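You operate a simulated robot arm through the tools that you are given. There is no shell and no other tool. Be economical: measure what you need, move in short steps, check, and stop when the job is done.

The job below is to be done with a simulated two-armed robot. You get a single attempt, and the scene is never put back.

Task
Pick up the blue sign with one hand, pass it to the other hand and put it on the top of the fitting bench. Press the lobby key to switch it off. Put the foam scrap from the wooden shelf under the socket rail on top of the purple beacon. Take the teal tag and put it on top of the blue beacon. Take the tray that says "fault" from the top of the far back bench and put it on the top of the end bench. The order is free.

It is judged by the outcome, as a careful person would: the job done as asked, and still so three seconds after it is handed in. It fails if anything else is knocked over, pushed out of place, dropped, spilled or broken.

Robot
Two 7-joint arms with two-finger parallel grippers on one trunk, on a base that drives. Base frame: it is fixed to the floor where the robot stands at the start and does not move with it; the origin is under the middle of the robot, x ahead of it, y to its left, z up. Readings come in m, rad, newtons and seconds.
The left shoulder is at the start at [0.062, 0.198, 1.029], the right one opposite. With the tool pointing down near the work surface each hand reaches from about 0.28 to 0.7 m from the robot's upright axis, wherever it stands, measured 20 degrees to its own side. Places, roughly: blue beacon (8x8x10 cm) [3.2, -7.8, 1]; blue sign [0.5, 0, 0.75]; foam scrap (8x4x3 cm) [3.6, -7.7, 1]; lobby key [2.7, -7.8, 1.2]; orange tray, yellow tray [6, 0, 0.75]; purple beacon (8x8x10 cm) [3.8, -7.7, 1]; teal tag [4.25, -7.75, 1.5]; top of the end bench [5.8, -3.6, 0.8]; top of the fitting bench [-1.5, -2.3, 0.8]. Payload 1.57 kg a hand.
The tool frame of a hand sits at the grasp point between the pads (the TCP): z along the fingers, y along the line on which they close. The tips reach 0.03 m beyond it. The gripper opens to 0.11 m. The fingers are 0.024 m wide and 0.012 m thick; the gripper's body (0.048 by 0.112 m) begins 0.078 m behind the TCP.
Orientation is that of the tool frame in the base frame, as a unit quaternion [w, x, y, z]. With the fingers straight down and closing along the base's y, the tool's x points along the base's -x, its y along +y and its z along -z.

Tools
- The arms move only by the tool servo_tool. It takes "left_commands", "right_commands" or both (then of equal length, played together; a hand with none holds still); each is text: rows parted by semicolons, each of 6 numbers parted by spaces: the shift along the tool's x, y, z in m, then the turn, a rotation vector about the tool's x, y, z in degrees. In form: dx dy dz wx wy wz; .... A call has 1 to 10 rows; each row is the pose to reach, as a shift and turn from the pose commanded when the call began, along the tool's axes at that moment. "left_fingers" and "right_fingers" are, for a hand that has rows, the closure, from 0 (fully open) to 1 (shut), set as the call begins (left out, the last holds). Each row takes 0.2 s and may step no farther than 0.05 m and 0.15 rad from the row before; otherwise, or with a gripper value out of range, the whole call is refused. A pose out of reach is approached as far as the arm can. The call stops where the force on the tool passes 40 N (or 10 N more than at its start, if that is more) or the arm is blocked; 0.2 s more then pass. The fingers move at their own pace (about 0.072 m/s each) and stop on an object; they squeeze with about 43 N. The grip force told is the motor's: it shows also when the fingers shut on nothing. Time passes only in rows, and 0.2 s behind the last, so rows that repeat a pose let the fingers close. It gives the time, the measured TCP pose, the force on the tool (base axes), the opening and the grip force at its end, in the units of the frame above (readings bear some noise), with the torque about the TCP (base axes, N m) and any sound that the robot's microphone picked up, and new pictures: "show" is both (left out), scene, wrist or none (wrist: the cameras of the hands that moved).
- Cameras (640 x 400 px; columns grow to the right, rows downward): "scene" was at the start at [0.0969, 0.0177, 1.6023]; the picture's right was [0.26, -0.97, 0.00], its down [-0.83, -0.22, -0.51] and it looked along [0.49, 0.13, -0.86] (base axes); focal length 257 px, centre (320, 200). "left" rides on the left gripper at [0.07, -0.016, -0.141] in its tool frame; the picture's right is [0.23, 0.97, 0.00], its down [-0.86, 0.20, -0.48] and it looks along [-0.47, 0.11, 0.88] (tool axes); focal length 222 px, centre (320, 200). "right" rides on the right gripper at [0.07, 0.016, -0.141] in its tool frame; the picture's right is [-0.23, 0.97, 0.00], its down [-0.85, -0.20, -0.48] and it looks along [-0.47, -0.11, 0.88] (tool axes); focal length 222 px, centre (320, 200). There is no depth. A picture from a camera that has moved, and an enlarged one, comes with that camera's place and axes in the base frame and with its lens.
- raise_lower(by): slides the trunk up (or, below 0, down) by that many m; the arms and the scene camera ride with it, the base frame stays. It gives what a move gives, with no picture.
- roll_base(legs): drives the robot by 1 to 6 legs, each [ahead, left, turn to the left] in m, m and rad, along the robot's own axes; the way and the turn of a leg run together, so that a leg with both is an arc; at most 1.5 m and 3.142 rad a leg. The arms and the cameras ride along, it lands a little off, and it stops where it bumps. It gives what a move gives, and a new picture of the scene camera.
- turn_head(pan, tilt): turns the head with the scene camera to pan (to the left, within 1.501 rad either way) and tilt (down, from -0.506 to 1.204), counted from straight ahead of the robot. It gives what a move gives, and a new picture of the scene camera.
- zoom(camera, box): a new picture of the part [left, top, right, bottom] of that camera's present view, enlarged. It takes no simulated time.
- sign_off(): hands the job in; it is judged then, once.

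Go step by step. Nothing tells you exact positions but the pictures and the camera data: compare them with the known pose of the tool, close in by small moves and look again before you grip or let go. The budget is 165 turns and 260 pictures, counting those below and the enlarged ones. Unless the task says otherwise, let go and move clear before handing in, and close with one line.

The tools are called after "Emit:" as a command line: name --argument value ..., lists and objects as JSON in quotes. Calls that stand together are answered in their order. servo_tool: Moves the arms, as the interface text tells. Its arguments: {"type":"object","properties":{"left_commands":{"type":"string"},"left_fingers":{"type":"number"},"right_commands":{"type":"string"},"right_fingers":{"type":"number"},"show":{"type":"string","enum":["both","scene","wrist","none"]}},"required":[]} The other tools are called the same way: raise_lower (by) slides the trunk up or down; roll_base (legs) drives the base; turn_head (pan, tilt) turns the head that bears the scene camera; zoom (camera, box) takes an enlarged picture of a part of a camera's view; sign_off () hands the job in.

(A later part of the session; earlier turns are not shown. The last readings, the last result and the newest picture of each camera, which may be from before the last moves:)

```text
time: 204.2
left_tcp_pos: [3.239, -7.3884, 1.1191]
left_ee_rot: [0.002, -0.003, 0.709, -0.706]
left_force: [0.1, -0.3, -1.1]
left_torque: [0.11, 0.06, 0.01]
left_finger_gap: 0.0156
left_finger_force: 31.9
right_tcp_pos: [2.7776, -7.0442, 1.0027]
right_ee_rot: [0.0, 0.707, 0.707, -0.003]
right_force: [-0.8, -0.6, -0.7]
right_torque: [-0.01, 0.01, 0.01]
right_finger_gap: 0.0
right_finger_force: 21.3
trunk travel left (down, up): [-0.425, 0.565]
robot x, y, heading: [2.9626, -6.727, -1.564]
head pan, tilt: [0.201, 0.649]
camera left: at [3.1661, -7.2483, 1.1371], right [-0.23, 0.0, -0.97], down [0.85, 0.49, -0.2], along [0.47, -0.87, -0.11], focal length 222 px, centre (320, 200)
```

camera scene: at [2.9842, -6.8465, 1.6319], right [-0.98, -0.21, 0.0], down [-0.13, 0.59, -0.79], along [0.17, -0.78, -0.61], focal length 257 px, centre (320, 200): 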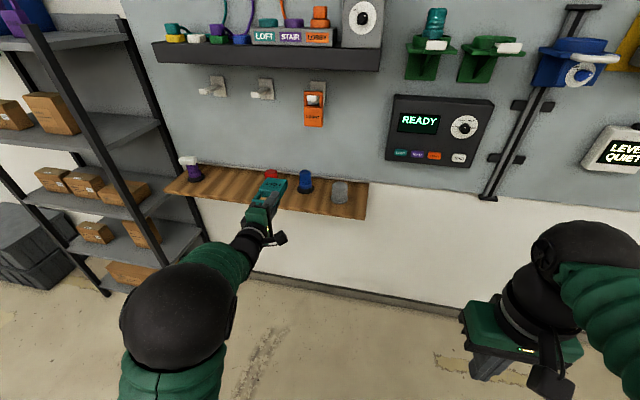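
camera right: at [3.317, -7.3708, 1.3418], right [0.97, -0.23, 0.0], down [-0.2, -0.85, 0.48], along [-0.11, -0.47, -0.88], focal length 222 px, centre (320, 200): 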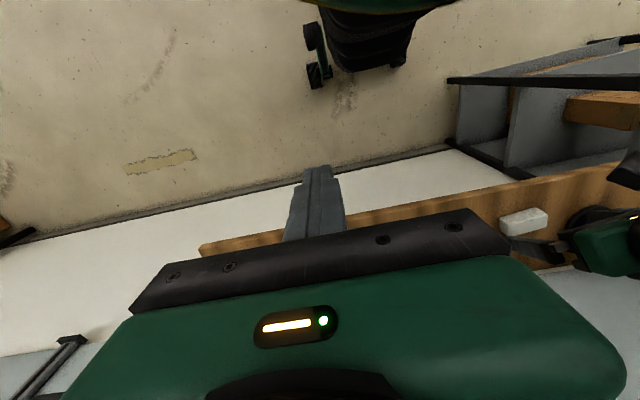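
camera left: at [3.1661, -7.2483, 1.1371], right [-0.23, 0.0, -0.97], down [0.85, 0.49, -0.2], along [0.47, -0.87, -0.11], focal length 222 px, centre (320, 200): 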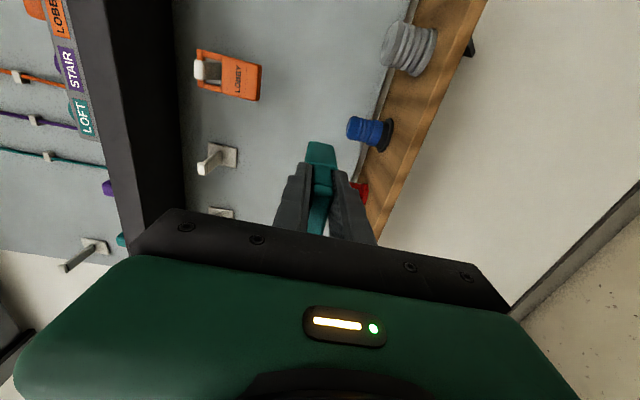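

Reach is fine now. I'll drive forward 0.25 m.

Emit:
roll_base --legs '[[0.25, 0, -0.007]]'

Emit:
zoom --camera "scene" --box '[220, 140, 340, 230]'

Emit:
zoom --camera "left" --box '[240, 60, 480, 250]'

```text
time: 206.1
left_tcp_pos: [3.2317, -7.6375, 1.1184]
left_ee_rot: [-0.002, 0.002, 0.709, -0.705]
left_force: [-0.8, 0.3, -1.4]
left_torque: [0.05, 0.03, -0.01]
left_finger_gap: 0.0158
left_finger_force: 31.3
right_tcp_pos: [2.7752, -7.2868, 1.0015]
right_ee_rot: [-0.001, 0.711, 0.703, -0.002]
right_force: [0.6, -1.1, -0.6]
right_torque: [0.04, 0.04, 0.02]
right_finger_gap: 0.0
right_finger_force: 21.0
trunk travel left (down, up): [-0.425, 0.565]
robot x, y, heading: [2.968, -6.9703, -1.57]
head pan, tilt: [0.201, 0.649]
camera scene: at [2.9832, -7.0883, 1.4322], right [-0.98, -0.2, 0.0], down [-0.12, 0.59, -0.8], along [0.16, -0.78, -0.61], focal length 257 px, centre (320, 200)
```

scene: 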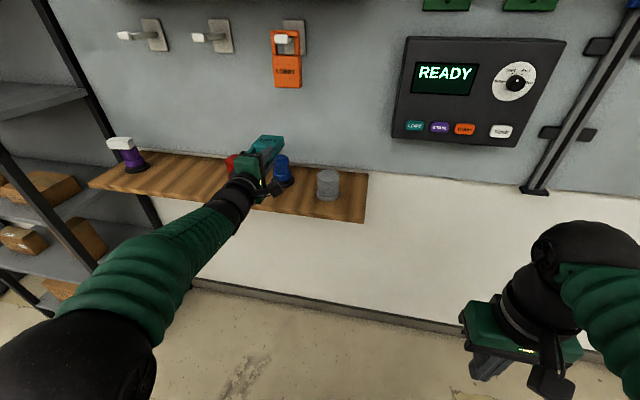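

```text
4.44 times, centred on (280, 185) of scene
camera zoom: at [2.9832, -7.0883, 1.4322], right [-0.98, -0.2, 0.0], down [-0.12, 0.59, -0.8], along [0.16, -0.78, -0.61], focal length 1140 px, centre (498, 267)
```

zoom: 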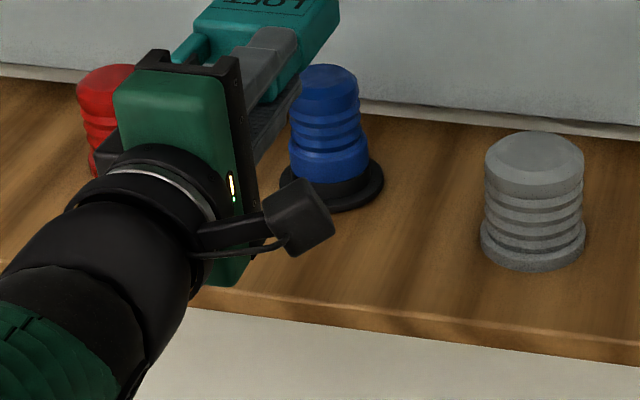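

```text
2.11 times, centred on (360, 155) of left
camera zoom: at [3.1616, -7.4954, 1.1365], right [-0.23, 0.0, -0.97], down [0.86, 0.48, -0.2], along [0.46, -0.88, -0.11], focal length 468 px, centre (236, 295)
```

zoom: 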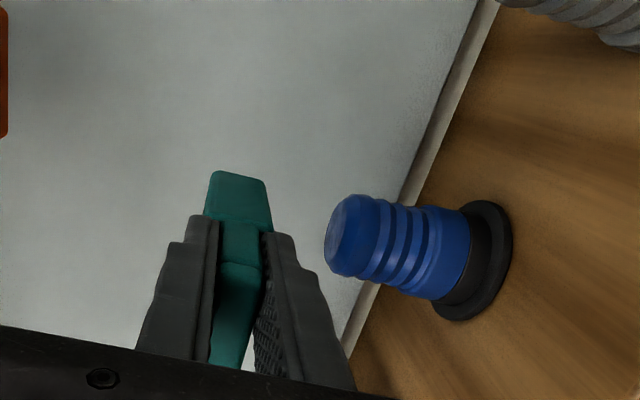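

Beacon confirmed at (3.25, −7.782). I'll move the arm forward 8 cm, still above it.

Emit:
servo_tool --left_commands "0 0 0.03 0 0 0; 0 0 0.06 0 0 0; 0 0 0.083 0 0 0; 0 0 0.083 0 0 0; 0 0 0.083 0 0 0"

Emit:
zoom --camera "scene" --box '[220, 120, 340, 210]'

```text
time: 207.2
left_tcp_pos: [3.2313, -7.7186, 1.1193]
left_ee_rot: [-0.001, 0.001, 0.708, -0.706]
left_force: [0.2, 0.7, -1.8]
left_torque: [0.11, 0.09, 0.0]
left_finger_gap: 0.0159
left_finger_force: 31.4
right_tcp_pos: [2.7758, -7.2867, 1.003]
right_ee_rot: [0.0, 0.711, 0.703, -0.003]
right_force: [-1.2, -0.1, 0.3]
right_torque: [0.01, 0.03, 0.0]
right_finger_gap: 0.0
right_finger_force: 21.8
trunk travel left (down, up): [-0.425, 0.565]
robot x, y, heading: [2.9646, -6.9707, -1.567]
head pan, tilt: [0.201, 0.649]
camera scene: at [2.9832, -7.0887, 1.4321], right [-0.98, -0.2, 0.0], down [-0.12, 0.59, -0.8], along [0.16, -0.78, -0.61], focal length 257 px, centre (320, 200)
camera left: at [3.161, -7.577, 1.1366], right [-0.23, 0.0, -0.97], down [0.86, 0.48, -0.2], along [0.46, -0.88, -0.11], focal length 222 px, centre (320, 200)
```

scene: 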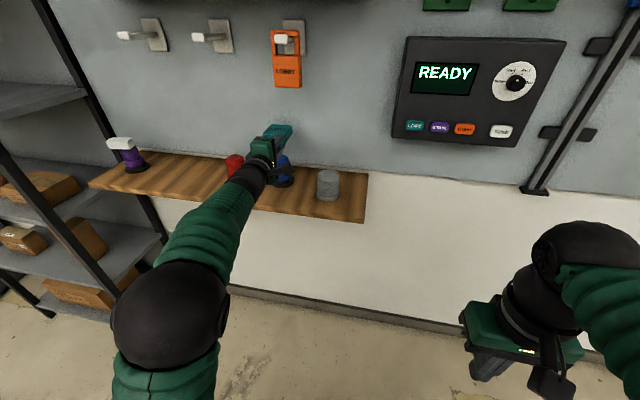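
left: 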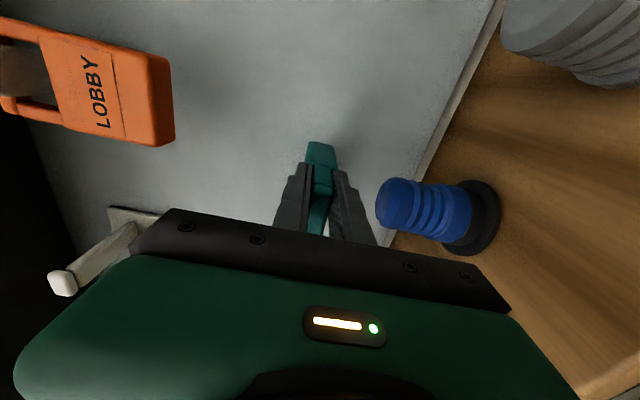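

```text
4.44 times, centred on (280, 165) of scene
camera zoom: at [2.9832, -7.0887, 1.4321], right [-0.98, -0.2, 0.0], down [-0.12, 0.59, -0.8], along [0.16, -0.78, -0.61], focal length 1140 px, centre (498, 356)
```

zoom: 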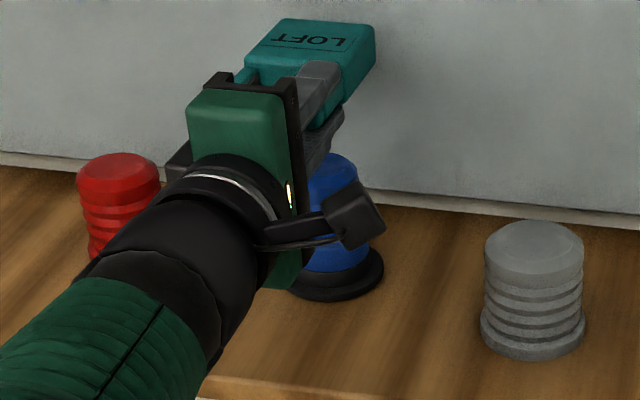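

The tag is over the beacon. I'll lower it slowly.

Emit:
servo_tool --left_commands "0 0.02 0 0 0 0; 0 0.04 0 0 0 0; 0 0.048 0 0 0 0; 0 0.052 0 0 0 0; 0 0.056 0 0 0 0"

Emit:
zoom --camera "left" --box '[240, 90, 480, 280]'

```text
time: 208.4
left_tcp_pos: [3.2314, -7.7136, 1.0706]
left_ee_rot: [0.001, -0.002, -0.703, 0.711]
left_force: [2.5, -4.7, 25.0]
left_torque: [-0.74, -0.27, 0.02]
left_finger_gap: 0.0156
left_finger_force: 30.8
right_tcp_pos: [2.7743, -7.2831, 1.0033]
right_ee_rot: [0.0, 0.711, 0.704, -0.004]
right_force: [0.1, 0.4, -0.7]
right_torque: [-0.01, 0.01, 0.02]
right_finger_gap: 0.0003
right_finger_force: 21.2
trunk travel left (down, up): [-0.425, 0.565]
robot x, y, heading: [2.965, -6.9652, -1.568]
head pan, tilt: [0.201, 0.649]
camera scene: at [2.9815, -7.0833, 1.4332], right [-0.98, -0.2, 0.0], down [-0.12, 0.59, -0.8], along [0.16, -0.78, -0.6], focal length 257 px, centre (320, 200)
camera left: at [3.1612, -7.5726, 1.0862], right [-0.23, -0.01, -0.97], down [0.86, 0.47, -0.2], along [0.46, -0.88, -0.1], focal length 222 px, centre (320, 200)
```

scene: 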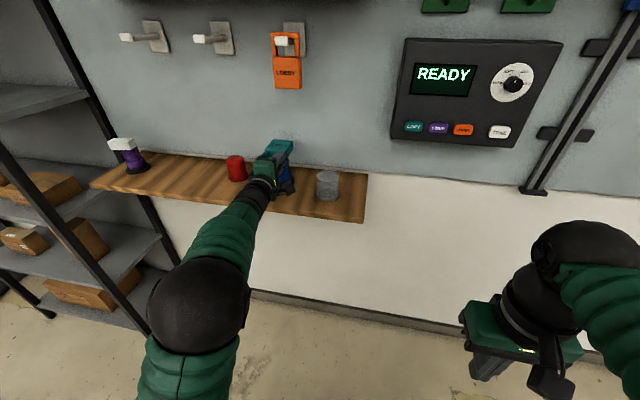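
left: 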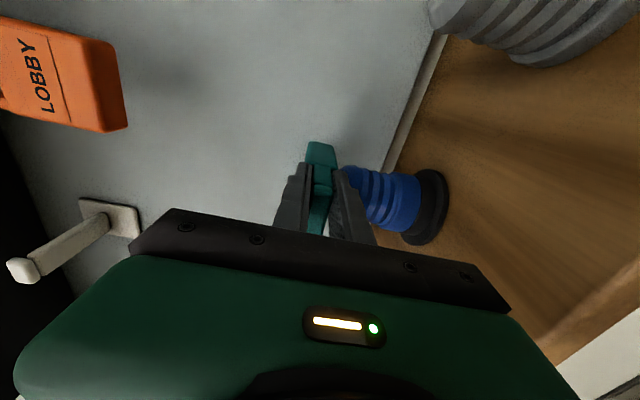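

```text
2.11 times, centred on (360, 185) of left
camera zoom: at [3.1612, -7.5726, 1.0862], right [-0.23, -0.01, -0.97], down [0.86, 0.47, -0.2], along [0.46, -0.88, -0.1], focal length 468 px, centre (236, 232)
```

zoom: 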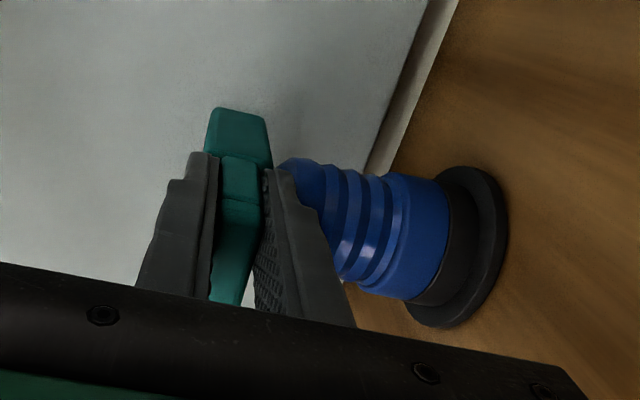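

The lower fingertip is touching the beacon's rim, so laying it flat won't release cleanly. I'll raise it and roll the hand 90°, to set the tag down on its long side edge with the fingers beside it.

Emit:
servo_tool --left_commands "0 -0.03 0 0 0 0; 0 -0.06 0 0 0 0; 0 -0.09 0 0 0 0; 0 -0.09 0 0 0 0" --show "none"

Emit:
servo_tool --left_commands "0 0 0 0 0 -8.5; 0 0 0 0 0 -17; 0 0 0 0 0 -25.5; 0 0 0 0 0 -34; 0 0 0 0 0 -42.5; 0 0 0 0 0 -51; 0 0 0 0 0 -59.5; 0 0 0 0 0 -68; 0 0 0 0 0 -76.5; 0 0 0 0 0 -85"

```text
time: 209.4
left_tcp_pos: [3.2333, -7.7171, 1.1534]
left_ee_rot: [-0.001, 0.001, 0.708, -0.706]
left_force: [-0.7, 0.0, -1.7]
left_torque: [0.13, 0.05, -0.02]
left_finger_gap: 0.0157
left_finger_force: 30.5
right_tcp_pos: [2.7757, -7.2859, 1.0032]
right_ee_rot: [-0.001, 0.711, 0.703, -0.004]
right_force: [0.5, 0.4, 0.1]
right_torque: [0.0, 0.01, 0.0]
right_finger_gap: 0.0003
right_finger_force: 21.3
trunk travel left (down, up): [-0.425, 0.565]
robot x, y, heading: [2.9665, -6.9712, -1.567]
head pan, tilt: [0.201, 0.649]
```

```text
time: 211.7
left_tcp_pos: [3.2311, -7.7192, 1.1544]
left_ee_rot: [-0.479, -0.478, 0.523, -0.519]
left_force: [-0.9, -0.4, -1.8]
left_torque: [0.1, -0.03, 0.01]
left_finger_gap: 0.0156
left_finger_force: 31.3
right_tcp_pos: [2.7759, -7.2868, 1.002]
right_ee_rot: [-0.001, 0.711, 0.703, -0.004]
right_force: [0.6, 0.1, -0.4]
right_torque: [0.03, 0.01, -0.02]
right_finger_gap: 0.0
right_finger_force: 21.4
trunk travel left (down, up): [-0.425, 0.565]
robot x, y, heading: [2.9642, -6.9681, -1.577]
head pan, tilt: [0.201, 0.649]
camera scene: at [2.9834, -7.0883, 1.4322], right [-0.98, -0.2, 0.0], down [-0.12, 0.59, -0.8], along [0.16, -0.78, -0.61], focal length 257 px, centre (320, 200)
camera left: at [3.2417, -7.578, 1.2263], right [-0.99, 0.0, 0.14], down [-0.12, 0.48, -0.87], along [-0.07, -0.88, -0.48], focal length 222 px, centre (320, 200)
```

scene: 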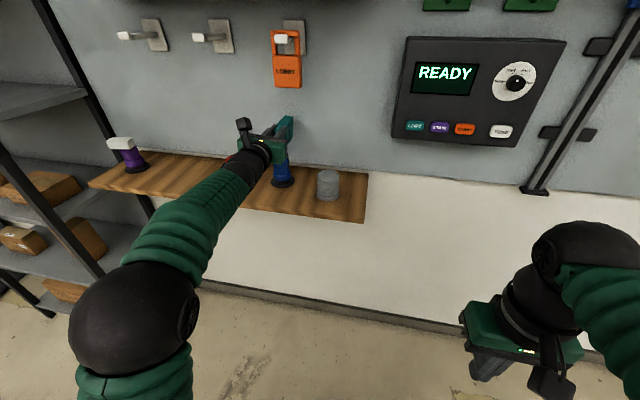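
left: 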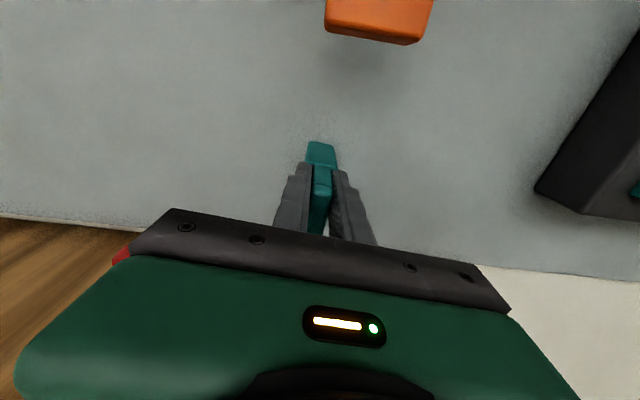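

That worked. I'll finish the last 5° of roll and shift 19 mm to centre the tag over the beacon in x.

Emit:
servo_tool --left_commands "0 -0.01 0.001 0 0 -2.5; 0 -0.019 0.002 0 0 -5; 0 -0.019 0.002 0 0 -5; 0 -0.019 0.002 0 0 -5" --show "none"

Emit:
zoom --camera "scene" --box '[220, 100, 340, 210]'

```text
time: 212.7
left_tcp_pos: [3.2506, -7.721, 1.1552]
left_ee_rot: [-0.5, -0.5, 0.501, -0.499]
left_force: [0.1, 0.4, -1.9]
left_torque: [0.09, 0.02, 0.04]
left_finger_gap: 0.0159
left_finger_force: 31.7
right_tcp_pos: [2.7767, -7.2862, 1.0021]
right_ee_rot: [-0.002, 0.711, 0.704, -0.004]
right_force: [0.1, -1.0, -0.3]
right_torque: [-0.01, 0.01, 0.0]
right_finger_gap: 0.0
right_finger_force: 21.1
trunk travel left (down, up): [-0.425, 0.565]
robot x, y, heading: [2.9625, -6.9719, -1.573]
head pan, tilt: [0.201, 0.649]
```

```text
3.64 times, centred on (280, 155) of scene
camera zoom: at [2.9835, -7.0884, 1.4322], right [-0.98, -0.2, 0.0], down [-0.12, 0.59, -0.8], along [0.16, -0.78, -0.61], focal length 933 px, centre (466, 364)
```

zoom: 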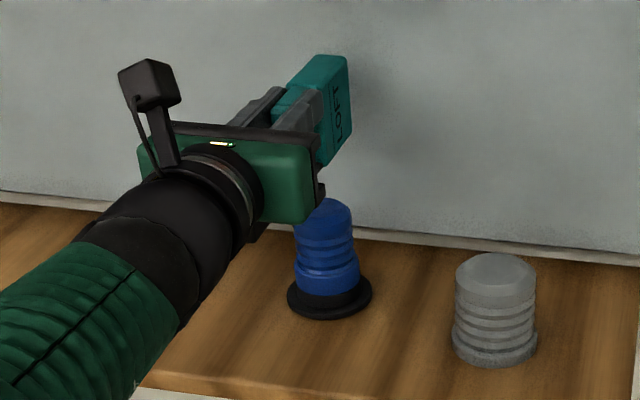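

Tag body spans y −7.738..−7.811, bottom at z about 1.10. I'll lower it onto the beacon, finishing in small steps.

Emit:
servo_tool --left_commands "-0.02 0 0.003 0 0 0; -0.04 0 0.006 0 0 0; -0.044 0 0.006 0 0 0; -0.048 0 0.006 0 0 0" --show "none"

Emit:
zoom --camera "scene" --box '[230, 120, 330, 210]'

```text
time: 213.7
left_tcp_pos: [3.2506, -7.7243, 1.1121]
left_ee_rot: [0.502, 0.497, -0.5, 0.501]
left_force: [2.7, -4.2, 13.5]
left_torque: [-0.37, -0.13, 0.01]
left_finger_gap: 0.0158
left_finger_force: 31.5
right_tcp_pos: [2.7753, -7.2852, 1.0041]
right_ee_rot: [0.001, 0.711, 0.704, -0.003]
right_force: [0.9, 0.6, 0.2]
right_torque: [0.06, -0.02, 0.01]
right_finger_gap: 0.0
right_finger_force: 20.8
trunk travel left (down, up): [-0.425, 0.565]
robot x, y, heading: [2.9657, -6.968, -1.572]
head pan, tilt: [0.201, 0.649]
```

```text
4.44 times, centred on (280, 165) of scene
camera zoom: at [2.9828, -7.0856, 1.4328], right [-0.98, -0.2, 0.0], down [-0.12, 0.59, -0.8], along [0.16, -0.78, -0.6], focal length 1140 px, centre (498, 356)
```

zoom: 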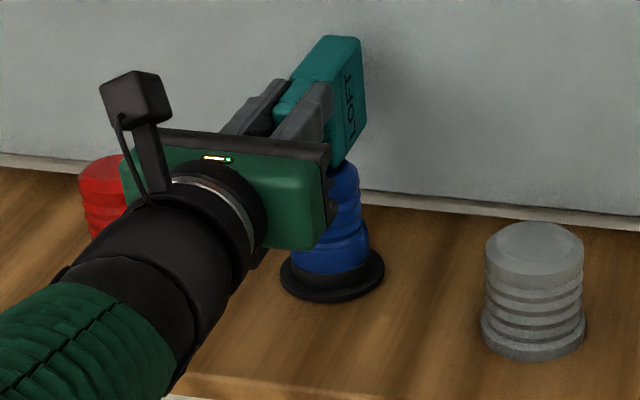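

Contact (13 N). I'll ease the pressure and open the fingers.

Emit:
servo_tool --left_commands "0.003 0 0 0 0 0; 0.003 0 0 0 0 0" --show "none"

Emit:
servo_tool --left_commands "0 0 0 0 0 0; 0 0 0 0 0 0; 0 0 0 0 0 0" --left_fingers 0.5

Emit:
zoom --camera "scene" --box '[230, 120, 330, 210]'

```text
time: 214.2
left_tcp_pos: [3.2489, -7.7238, 1.1125]
left_ee_rot: [0.5, 0.499, -0.5, 0.5]
left_force: [3.3, -3.1, 15.8]
left_torque: [-0.5, -0.21, 0.04]
left_finger_gap: 0.0156
left_finger_force: 31.5
right_tcp_pos: [2.7754, -7.2855, 1.0028]
right_ee_rot: [0.001, 0.711, 0.703, -0.003]
right_force: [-0.2, 0.4, 0.3]
right_torque: [0.04, 0.03, -0.02]
right_finger_gap: 0.0002
right_finger_force: 21.7
trunk travel left (down, up): [-0.425, 0.565]
robot x, y, heading: [2.964, -6.967, -1.568]
head pan, tilt: [0.201, 0.649]
```

```text
time: 215.1
left_tcp_pos: [3.2489, -7.7274, 1.1088]
left_ee_rot: [-0.5, -0.5, 0.502, -0.499]
left_force: [-0.3, -0.7, 0.4]
left_torque: [-0.01, -0.02, -0.01]
left_finger_gap: 0.055
left_finger_force: 0.1
right_tcp_pos: [2.7758, -7.2856, 1.0017]
right_ee_rot: [-0.001, 0.711, 0.704, -0.003]
right_force: [-0.2, 0.0, 0.1]
right_torque: [0.0, 0.02, -0.02]
right_finger_gap: 0.0001
right_finger_force: 22.0
trunk travel left (down, up): [-0.425, 0.565]
robot x, y, heading: [2.9682, -6.9747, -1.57]
head pan, tilt: [0.201, 0.649]
camera scene: at [2.9831, -7.0885, 1.4321], right [-0.98, -0.2, 0.0], down [-0.12, 0.59, -0.8], along [0.16, -0.78, -0.61], focal length 257 px, centre (320, 200)
camera left: at [3.2652, -7.5857, 1.1804], right [-0.97, 0.0, 0.23], down [-0.2, 0.48, -0.85], along [-0.11, -0.88, -0.47], focal length 222 px, centre (320, 200)
```

scene: 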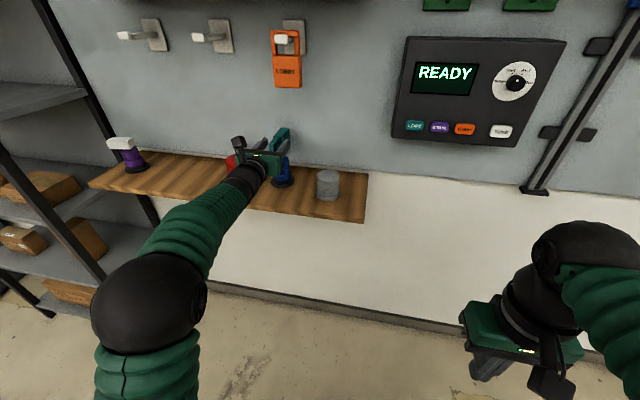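
left: 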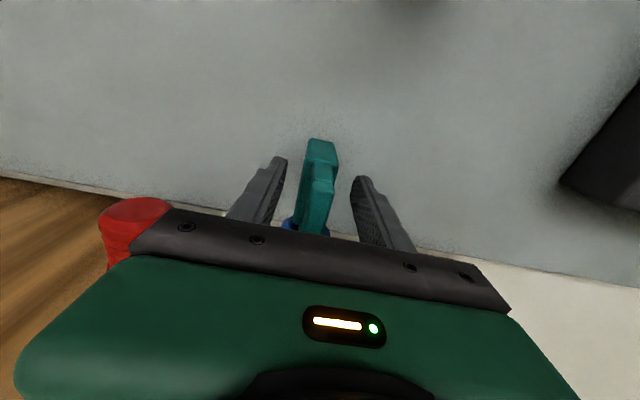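

```text
4.44 times, centred on (280, 165) of scene
camera zoom: at [2.9831, -7.0885, 1.4321], right [-0.98, -0.2, 0.0], down [-0.12, 0.59, -0.8], along [0.16, -0.78, -0.61], focal length 1140 px, centre (498, 356)
```

zoom: 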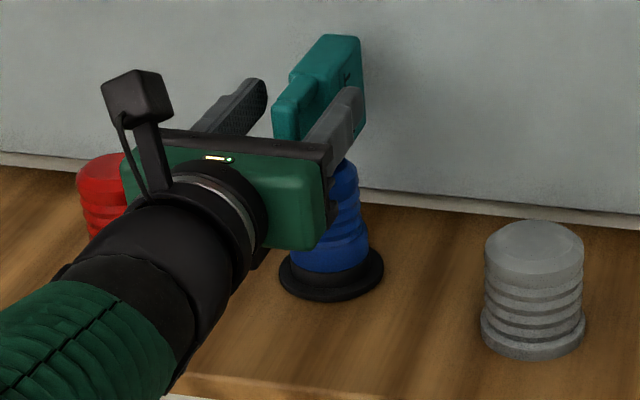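

The tag stands free on the beacon. I'll withdraw straight back slowly.

Emit:
servo_tool --left_commands "0 0 -0.02 0 0 0; 0 0 -0.04 0 0 0; 0 0 -0.06 0 0 0; 0 0 -0.08 0 0 0; 0 0 -0.1 0 0 0; 0 0 -0.12 0 0 0; 0 0 -0.15 0 0 0; 0 0 -0.15 0 0 0"

Emit:
zoom --camera "scene" --box '[230, 120, 330, 210]'

```text
time: 216.8
left_tcp_pos: [3.2509, -7.5772, 1.1077]
left_ee_rot: [-0.5, -0.5, 0.502, -0.499]
left_force: [-0.3, 0.1, -0.6]
left_torque: [-0.03, -0.03, 0.03]
left_finger_gap: 0.0553
left_finger_force: 0.1
right_tcp_pos: [2.7754, -7.2871, 1.0016]
right_ee_rot: [-0.001, 0.71, 0.704, -0.002]
right_force: [0.2, 0.1, -0.4]
right_torque: [-0.03, 0.0, -0.02]
right_finger_gap: 0.0
right_finger_force: 21.9
trunk travel left (down, up): [-0.425, 0.565]
robot x, y, heading: [2.9677, -6.9725, -1.574]
head pan, tilt: [0.201, 0.649]
camera scene: at [2.9832, -7.0883, 1.4322], right [-0.98, -0.2, 0.0], down [-0.12, 0.59, -0.8], along [0.16, -0.78, -0.61], focal length 257 px, centre (320, 200)
camera left: at [3.2667, -7.4367, 1.1794], right [-0.97, 0.0, 0.23], down [-0.2, 0.48, -0.85], along [-0.11, -0.88, -0.47], focal length 222 px, centre (320, 200)
```

scene: 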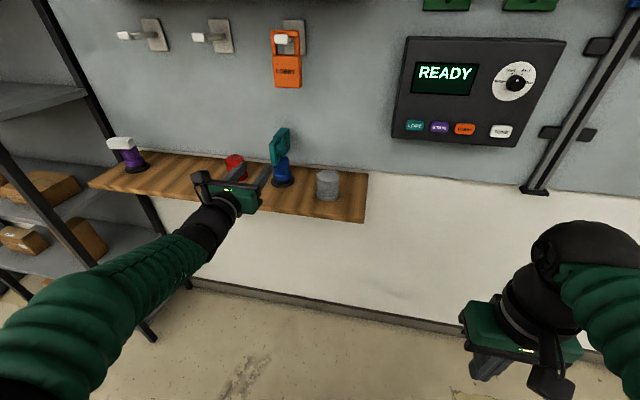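
left: 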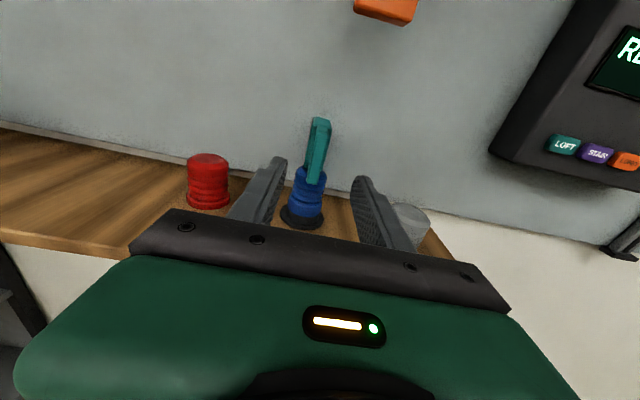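

```text
4.44 times, centred on (280, 165) of scene
camera zoom: at [2.9832, -7.0883, 1.4322], right [-0.98, -0.2, 0.0], down [-0.12, 0.59, -0.8], along [0.16, -0.78, -0.61], focal length 1140 px, centre (498, 356)
```

zoom: 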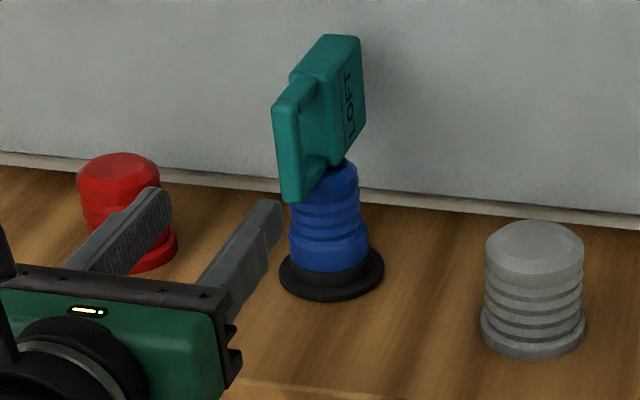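

Tag done. I'll back off 0.5 m, raise the trunk again, and unwind the left hand while looking.

Emit:
roll_base --legs '[[-0.45, 0, 0]]'

Emit:
servo_tool --left_commands "0 0 0 0 0 8.5; 0 0 0 0 0 17; 0 0 0 0 0 25.5; 0 0 0 0 0 34; 0 0 0 0 0 42.5; 0 0 0 0 0 51; 0 0 0 0 0 59.5; 0 0 0 0 0 68; 0 0 0 0 0 76.5; 0 0 0 0 0 85" --show "none"

Emit:
servo_tool --left_commands "0 -0.01 -0.01 -8.5 0 0; 0 -0.02 -0.02 -17 0 0; 0 -0.03 -0.03 -25.5 0 0; 0 -0.04 -0.04 -34 0 0; 0 -0.05 -0.05 -42.5 0 0; 0 -0.06 -0.06 -51 0 0; 0 -0.07 -0.07 -59.5 0 0; 0 -0.08 -0.08 -68 0 0; 0 -0.09 -0.09 -76.5 0 0; 0 -0.1 -0.1 -85 0 0" --show "none"

Emit:
raise_lower --by 0.2

Emit:
servo_tool --left_commands "0 0 0 0 0 8.5; 0 0 0 0 0 17; 0 0 0 0 0 25.5; 0 0 0 0 0 34; 0 0 0 0 0 42.5; 0 0 0 0 0 51; 0 0 0 0 0 59.5; 0 0 0 0 0 68; 0 0 0 0 0 76.5; 0 0 0 0 0 85" --left_fingers 0 --show "scene"

```text
time: 219.6
left_tcp_pos: [3.2481, -7.1274, 1.1088]
left_ee_rot: [0.503, 0.497, -0.503, 0.497]
left_force: [-0.2, -0.3, -0.3]
left_torque: [0.04, 0.01, 0.0]
left_finger_gap: 0.0549
left_finger_force: 0.0
right_tcp_pos: [2.7745, -6.833, 1.002]
right_ee_rot: [0.0, 0.714, 0.7, -0.003]
right_force: [-0.1, -0.9, 0.5]
right_torque: [0.01, 0.03, -0.04]
right_finger_gap: 0.0002
right_finger_force: 21.2
trunk travel left (down, up): [-0.425, 0.565]
robot x, y, heading: [2.967, -6.5183, -1.581]
head pan, tilt: [0.201, 0.649]
camera scene: at [2.9843, -6.6363, 1.4323], right [-0.98, -0.19, 0.0], down [-0.12, 0.59, -0.8], along [0.15, -0.78, -0.61], focal length 257 px, centre (320, 200)
```

scene: 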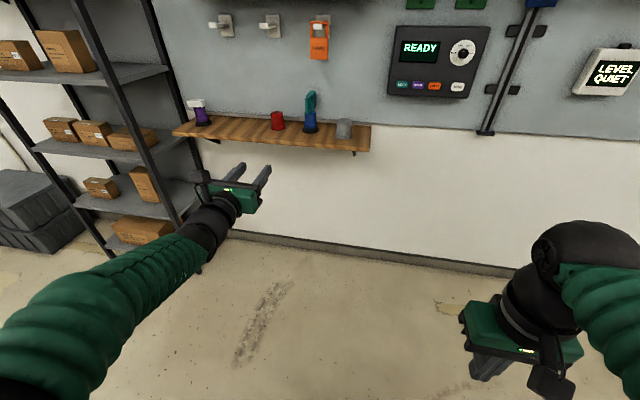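

```text
time: 221.8
left_tcp_pos: [3.2476, -7.1279, 1.1084]
left_ee_rot: [-0.034, -0.026, 0.707, -0.706]
left_force: [-0.1, 0.8, -0.3]
left_torque: [0.0, -0.05, -0.01]
left_finger_gap: 0.0551
left_finger_force: 0.0
right_tcp_pos: [2.7747, -6.8325, 1.0017]
right_ee_rot: [0.0, 0.714, 0.7, -0.003]
right_force: [-0.1, -0.3, -0.5]
right_torque: [0.01, -0.04, 0.0]
right_finger_gap: 0.0
right_finger_force: 21.5
trunk travel left (down, up): [-0.425, 0.565]
robot x, y, heading: [2.9717, -6.5202, -1.578]
head pan, tilt: [0.201, 0.649]
```

```text
time: 224.0
left_tcp_pos: [3.2479, -7.0078, 1.1898]
left_ee_rot: [-0.043, -0.002, 0.989, -0.138]
left_force: [-0.2, 0.1, 0.3]
left_torque: [0.02, 0.01, -0.02]
left_finger_gap: 0.0553
left_finger_force: 0.0
left hand out of reach, approached as far as the arm can: row 9, 10
right_tcp_pos: [2.7729, -6.8352, 1.002]
right_ee_rot: [-0.002, 0.714, 0.701, -0.002]
right_force: [-0.4, -0.3, -0.1]
right_torque: [0.06, -0.03, 0.0]
right_finger_gap: 0.0
right_finger_force: 21.0
trunk travel left (down, up): [-0.425, 0.565]
robot x, y, heading: [2.9686, -6.5169, -1.585]
head pan, tilt: [0.201, 0.649]
```

```text
time: 226.1
left_tcp_pos: [3.2487, -7.007, 1.3915]
left_ee_rot: [-0.044, 0.0, 0.989, -0.141]
left_force: [0.7, 0.3, -0.1]
left_torque: [-0.01, 0.02, 0.02]
left_finger_gap: 0.0552
left_finger_force: 0.0
right_tcp_pos: [2.7741, -6.8343, 1.2023]
right_ee_rot: [-0.001, 0.714, 0.701, -0.005]
right_force: [-0.3, 0.2, -0.1]
right_torque: [0.0, -0.04, 0.02]
right_finger_gap: 0.0
right_finger_force: 21.1
trunk travel left (down, up): [-0.625, 0.365]
robot x, y, heading: [2.9674, -6.5176, -1.581]
head pan, tilt: [0.201, 0.649]
```

```text
time: 228.3
left_tcp_pos: [3.2493, -7.0069, 1.3913]
left_ee_rot: [0.063, 0.669, 0.729, -0.133]
left_force: [0.1, 0.6, -1.2]
left_torque: [-0.01, -0.03, 0.03]
left_finger_gap: 0.1102
left_finger_force: 0.0
right_tcp_pos: [2.7749, -6.8328, 1.2026]
right_ee_rot: [-0.001, 0.714, 0.7, -0.003]
right_force: [0.1, 0.1, 0.2]
right_torque: [-0.01, -0.01, -0.03]
right_finger_gap: 0.0001
right_finger_force: 21.5
trunk travel left (down, up): [-0.625, 0.365]
robot x, y, heading: [2.966, -6.5189, -1.578]
head pan, tilt: [0.201, 0.649]
camera scene: at [2.9846, -6.6371, 1.6322], right [-0.98, -0.19, 0.0], down [-0.12, 0.59, -0.8], along [0.15, -0.78, -0.61], focal length 257 px, centre (320, 200)
```

scene: 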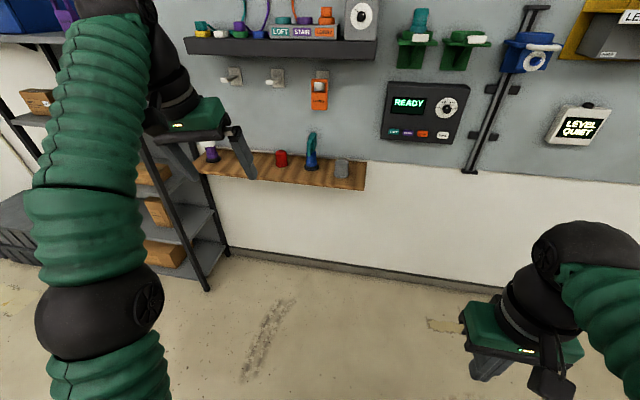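

Now to the trays near (6, 0). I'll turn to face +x and look around.

Emit:
roll_base --legs '[[0, 0, 1.57]]'

Emit:
turn_head --pan 0.6 --tilt 0.25

```text
time: 232.5
left_tcp_pos: [3.4678, -6.2627, 1.3925]
left_ee_rot: [0.137, -0.02, 0.989, -0.053]
left_force: [-0.1, 1.0, -0.2]
left_torque: [0.02, -0.01, 0.0]
left_finger_gap: 0.1101
left_finger_force: 0.0
right_tcp_pos: [3.2748, -6.7256, 1.2025]
right_ee_rot: [0.002, 0.034, 0.999, -0.004]
right_force: [0.5, -0.4, 0.3]
right_torque: [0.02, 0.01, -0.01]
right_finger_gap: 0.0
right_finger_force: 21.6
trunk travel left (down, up): [-0.625, 0.365]
robot x, y, heading: [2.9654, -6.518, -0.055]
head pan, tilt: [0.201, 0.649]
camera scene: at [3.0859, -6.5084, 1.6322], right [0.14, -0.99, 0.0], down [-0.6, -0.09, -0.8], along [0.79, 0.11, -0.61], focal length 257 px, centre (320, 200)
```

scene: 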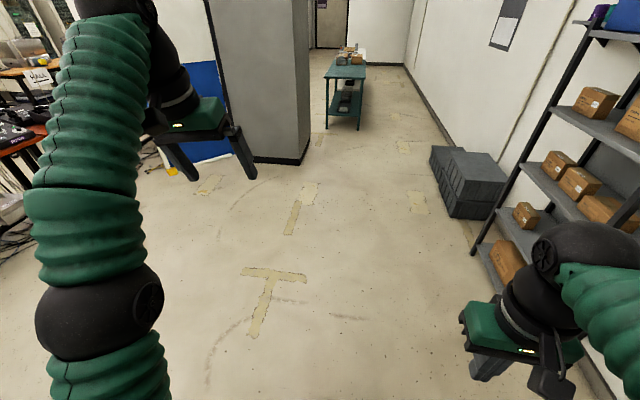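

```text
time: 233.3
left_tcp_pos: [3.4686, -6.2611, 1.3944]
left_ee_rot: [0.138, -0.02, 0.989, -0.054]
left_force: [-0.5, -0.5, 0.1]
left_torque: [0.02, 0.05, -0.03]
left_finger_gap: 0.1099
left_finger_force: 0.0
right_tcp_pos: [3.273, -6.7268, 1.2035]
right_ee_rot: [0.001, 0.033, 0.999, -0.004]
right_force: [0.8, -0.6, 0.5]
right_torque: [-0.01, 0.02, -0.01]
right_finger_gap: 0.0001
right_finger_force: 21.0
trunk travel left (down, up): [-0.625, 0.365]
robot x, y, heading: [2.9657, -6.5206, -0.055]
head pan, tilt: [0.6, 0.25]
camera scene: at [3.0799, -6.4724, 1.6687], right [0.52, -0.86, 0.0], down [-0.21, -0.13, -0.97], along [0.83, 0.5, -0.25], focal length 257 px, centre (320, 200)
```

scene: 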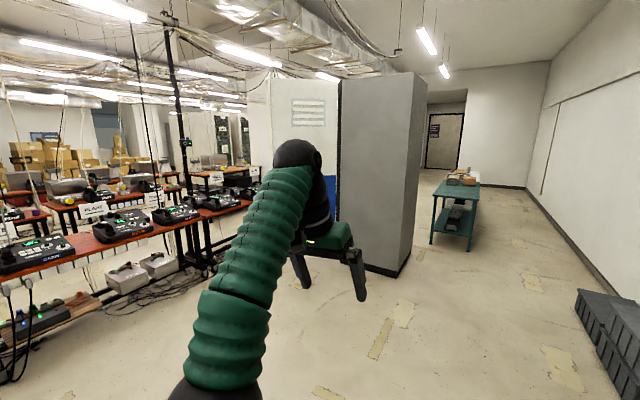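

The way left seems to lead past the tall cabinet (corner about (6.0, −5.9)). I'll drive along y about −6.5 to x 6.7 and look left.

Emit:
roll_base --legs '[[0, 0, 0.06], [1.5, 0, 0], [1.5, 0, 0], [0.6, 0, 0]]'

Emit:
turn_head --pan 1.2 --tilt 0.3

```text
time: 251.5
left_tcp_pos: [7.111, -6.2587, 1.3924]
left_ee_rot: [0.139, -0.051, 0.988, -0.048]
left_force: [0.5, 0.4, -0.5]
left_torque: [-0.01, 0.0, -0.01]
left_finger_gap: 0.1102
left_finger_force: 0.0
right_tcp_pos: [6.9457, -6.7354, 1.2026]
right_ee_rot: [0.003, 0.001, 1.0, -0.003]
right_force: [0.0, 0.5, 0.4]
right_torque: [0.01, 0.01, 0.03]
right_finger_gap: 0.0001
right_finger_force: 21.5
trunk travel left (down, up): [-0.625, 0.365]
robot x, y, heading: [6.6303, -6.5458, 0.007]
head pan, tilt: [0.6, 0.25]
camera scene: at [6.7362, -6.4947, 1.6689], right [0.57, -0.82, 0.0], down [-0.2, -0.14, -0.97], along [0.8, 0.55, -0.25], focal length 257 px, centre (320, 200)
```

scene: 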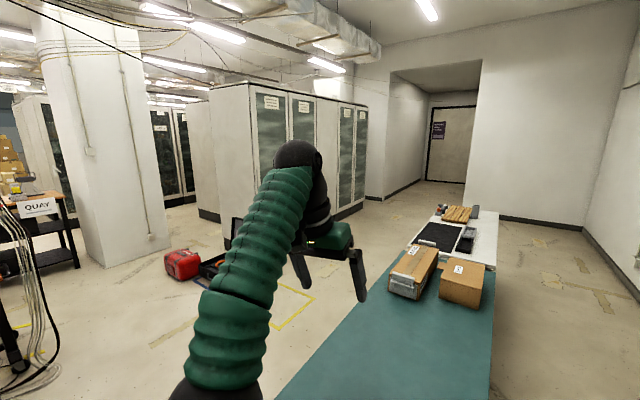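

```text
time: 252.5
left_tcp_pos: [7.1117, -6.2594, 1.3916]
left_ee_rot: [0.14, -0.051, 0.988, -0.048]
left_force: [-0.6, -0.1, 0.1]
left_torque: [0.01, 0.02, -0.01]
left_finger_gap: 0.11
left_finger_force: 0.0
right_tcp_pos: [6.9467, -6.7358, 1.2035]
right_ee_rot: [0.002, 0.002, 1.0, -0.003]
right_force: [0.0, -0.4, 0.6]
right_torque: [-0.01, -0.02, 0.01]
right_finger_gap: 0.0
right_finger_force: 21.4
trunk travel left (down, up): [-0.625, 0.365]
robot x, y, heading: [6.6307, -6.5448, 0.006]
head pan, tilt: [1.201, 0.3]
camera scene: at [6.6939, -6.4607, 1.6641], right [0.93, -0.36, 0.0], down [-0.11, -0.28, -0.96], along [0.34, 0.89, -0.3], focal length 257 px, centre (320, 200)
```

scene: 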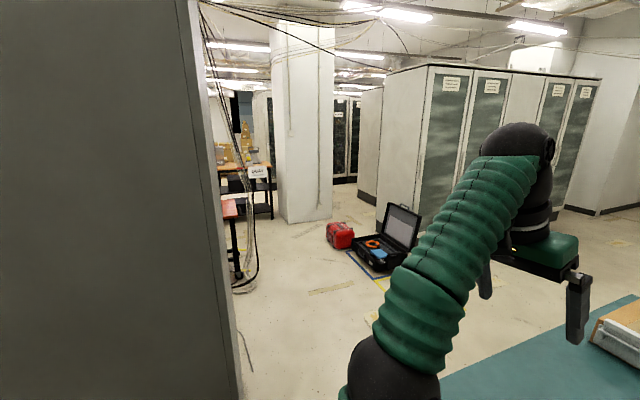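

There's a cabinet (x 6.0–6.66, y −5.9..−5.2) on the left and a teal table ahead. I need to measure the gap between them.

Emit:
turn_head --pan 0.75 --tilt 0.95

```text
time: 253.5
left_tcp_pos: [7.1106, -6.2605, 1.392]
left_ee_rot: [0.138, -0.05, 0.988, -0.049]
left_force: [0.3, 0.6, 0.7]
left_torque: [-0.01, -0.02, 0.01]
left_finger_gap: 0.1101
left_finger_force: 0.0
right_tcp_pos: [6.9461, -6.7368, 1.2035]
right_ee_rot: [0.003, 0.002, 1.0, -0.004]
right_force: [0.0, -0.1, 0.5]
right_torque: [0.03, -0.03, 0.01]
right_finger_gap: 0.0002
right_finger_force: 21.2
trunk travel left (down, up): [-0.625, 0.365]
robot x, y, heading: [6.6265, -6.5483, 0.008]
head pan, tilt: [0.75, 0.949]
camera scene: at [6.7138, -6.498, 1.6082], right [0.69, -0.73, 0.0], down [-0.59, -0.56, -0.58], along [0.42, 0.4, -0.81], focal length 257 px, centre (320, 200)
```

scene: 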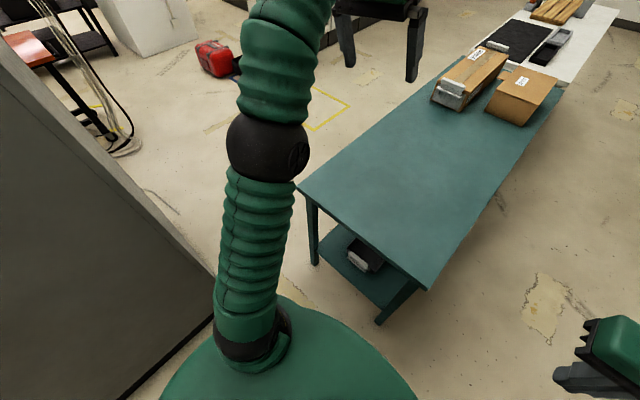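

The gap is only about 0.48 m, too tight. The tables end near x 10.2, so I'll go round: along the right side (y about −7.25), past their end, and back on the other side.

Emit:
turn_head --pan 0 --tilt 0.35

Emit:
roll_base --legs '[[0, -0.68, 0], [1.5, 0, 0], [1.5, 0, 0]]'

```text
time: 254.6
left_tcp_pos: [7.111, -6.2596, 1.3923]
left_ee_rot: [0.138, -0.051, 0.988, -0.049]
left_force: [0.2, 0.1, 0.5]
left_torque: [0.0, -0.01, -0.01]
left_finger_gap: 0.1101
left_finger_force: 0.0
right_tcp_pos: [6.9472, -6.7357, 1.2037]
right_ee_rot: [0.003, 0.002, 1.0, -0.003]
right_force: [-0.6, -0.4, 0.2]
right_torque: [-0.01, -0.03, -0.01]
right_finger_gap: 0.0
right_finger_force: 20.9
trunk travel left (down, up): [-0.625, 0.365]
robot x, y, heading: [6.6336, -6.5508, 0.006]
head pan, tilt: [0.0, 0.351]
camera scene: at [6.7541, -6.5474, 1.6592], right [0.01, -1.0, 0.0], down [-0.35, 0.0, -0.94], along [0.94, 0.01, -0.35], focal length 257 px, centre (320, 200)
```

scene: 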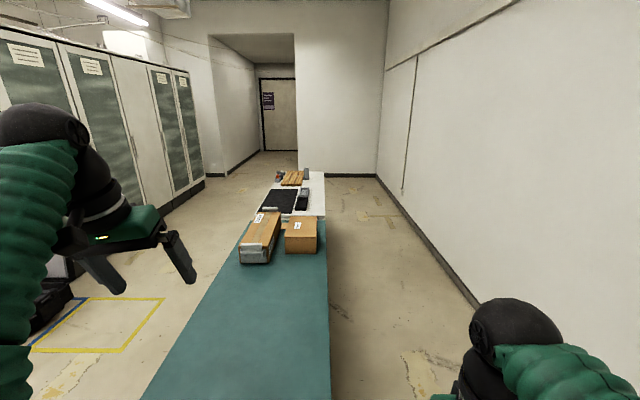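

```text
time: 272.4
left_tcp_pos: [10.1269, -7.0334, 1.3929]
left_ee_rot: [0.138, -0.02, 0.989, -0.053]
left_force: [0.3, 0.0, 0.0]
left_torque: [-0.03, 0.02, 0.0]
left_finger_gap: 0.1101
left_finger_force: 0.0
right_tcp_pos: [9.9332, -7.4983, 1.2034]
right_ee_rot: [0.003, 0.032, 0.999, -0.003]
right_force: [0.6, 0.0, 0.0]
right_torque: [0.01, 0.01, -0.02]
right_finger_gap: 0.0
right_finger_force: 21.3
trunk travel left (down, up): [-0.625, 0.365]
robot x, y, heading: [9.6303, -7.2898, -0.056]
head pan, tilt: [0.0, 0.351]
camera scene: at [9.7517, -7.2985, 1.6593], right [-0.06, -1.0, 0.0], down [-0.34, 0.02, -0.94], along [0.94, -0.05, -0.34], focal length 257 px, centre (320, 200)
```

scene: 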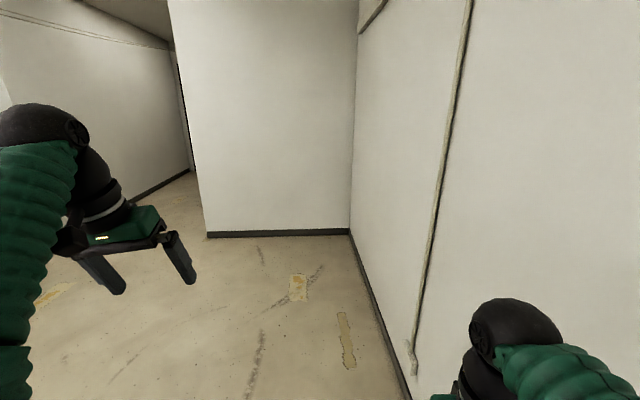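

Clear here. I'll look left for the table's end.

Emit:
turn_head --pan 1.3 --tilt 0.6

```text
time: 273.8
left_tcp_pos: [10.1263, -7.0334, 1.3933]
left_ee_rot: [0.137, -0.02, 0.989, -0.054]
left_force: [-0.6, -0.8, -0.3]
left_torque: [0.01, 0.0, -0.06]
left_finger_gap: 0.1098
left_finger_force: 0.1
right_tcp_pos: [9.9325, -7.4987, 1.2031]
right_ee_rot: [0.002, 0.033, 0.999, -0.003]
right_force: [0.2, 1.1, -1.0]
right_torque: [0.0, -0.01, 0.01]
right_finger_gap: 0.0001
right_finger_force: 21.6
trunk travel left (down, up): [-0.625, 0.365]
robot x, y, heading: [9.6265, -7.2926, -0.063]
head pan, tilt: [1.3, 0.6]
camera scene: at [9.6877, -7.2094, 1.6366], right [0.95, -0.32, 0.0], down [-0.18, -0.54, -0.82], along [0.26, 0.78, -0.57], focal length 257 px, centre (320, 200)
```

scene: 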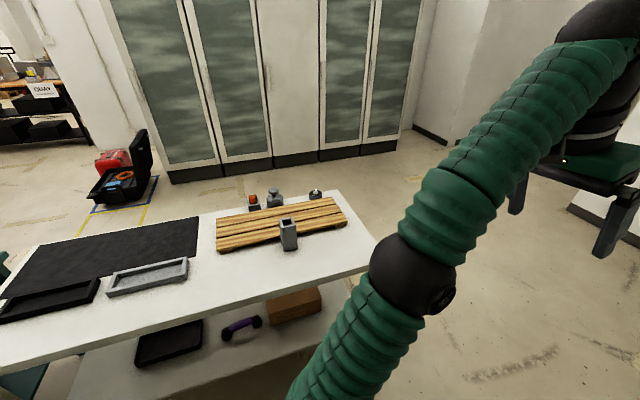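

Table ends at x about 10.2. I'll go round it and come back along y about −5.2.

Emit:
roll_base --legs '[[0, 0, 0.063], [1.15, 0, 0], [0, 1.03, 0], [0, 1.03, 0], [0, 0, 3.1], [1.5, 0, 0]]'

Emit:
turn_head --pan 0 --tilt 0.35

```text
time: 304.2
left_tcp_pos: [8.7689, -5.4358, 1.3927]
left_ee_rot: [-0.051, 0.989, 0.033, -0.138]
left_force: [-1.1, 0.5, 0.3]
left_torque: [0.02, -0.02, 0.03]
left_finger_gap: 0.1097
left_finger_force: 0.0
right_tcp_pos: [8.952, -4.966, 1.2032]
right_ee_rot: [-0.004, 1.0, -0.02, -0.003]
right_force: [-0.6, -0.2, 0.5]
right_torque: [-0.01, 0.0, 0.02]
right_finger_gap: 0.0
right_finger_force: 20.9
trunk travel left (down, up): [-0.625, 0.365]
robot x, y, heading: [9.2625, -5.1654, 3.11]
head pan, tilt: [1.3, 0.6]
camera scene: at [9.2025, -5.2503, 1.6366], right [-0.95, 0.3, 0.0], down [0.17, 0.54, -0.82], along [-0.24, -0.79, -0.57], focal length 257 px, centre (320, 200)
```

scene: 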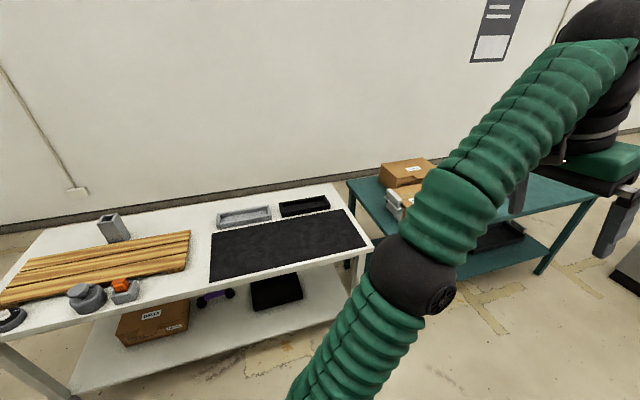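

```text
time: 305.7
left_tcp_pos: [8.7692, -5.4368, 1.3933]
left_ee_rot: [-0.051, 0.989, 0.032, -0.138]
left_force: [-1.1, -1.2, -0.3]
left_torque: [0.02, -0.01, 0.03]
left_finger_gap: 0.1101
left_finger_force: 0.2
right_tcp_pos: [8.9518, -4.9652, 1.2035]
right_ee_rot: [-0.004, 1.0, -0.02, -0.004]
right_force: [0.0, 0.0, -0.1]
right_torque: [0.01, -0.02, -0.02]
right_finger_gap: 0.0001
right_finger_force: 20.9
trunk travel left (down, up): [-0.625, 0.365]
robot x, y, heading: [9.2582, -5.1644, 3.114]
head pan, tilt: [0.0, 0.351]
camera scene: at [9.135, -5.1631, 1.6593], right [0.03, 1.0, 0.0], down [0.34, -0.01, -0.94], along [-0.94, 0.03, -0.35], focal length 257 px, centre (320, 200)
```

scene: 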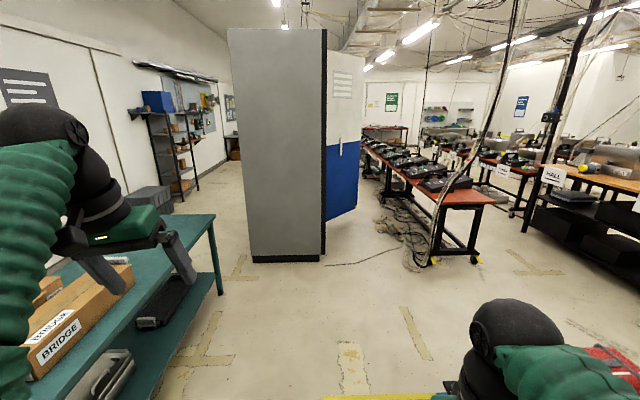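

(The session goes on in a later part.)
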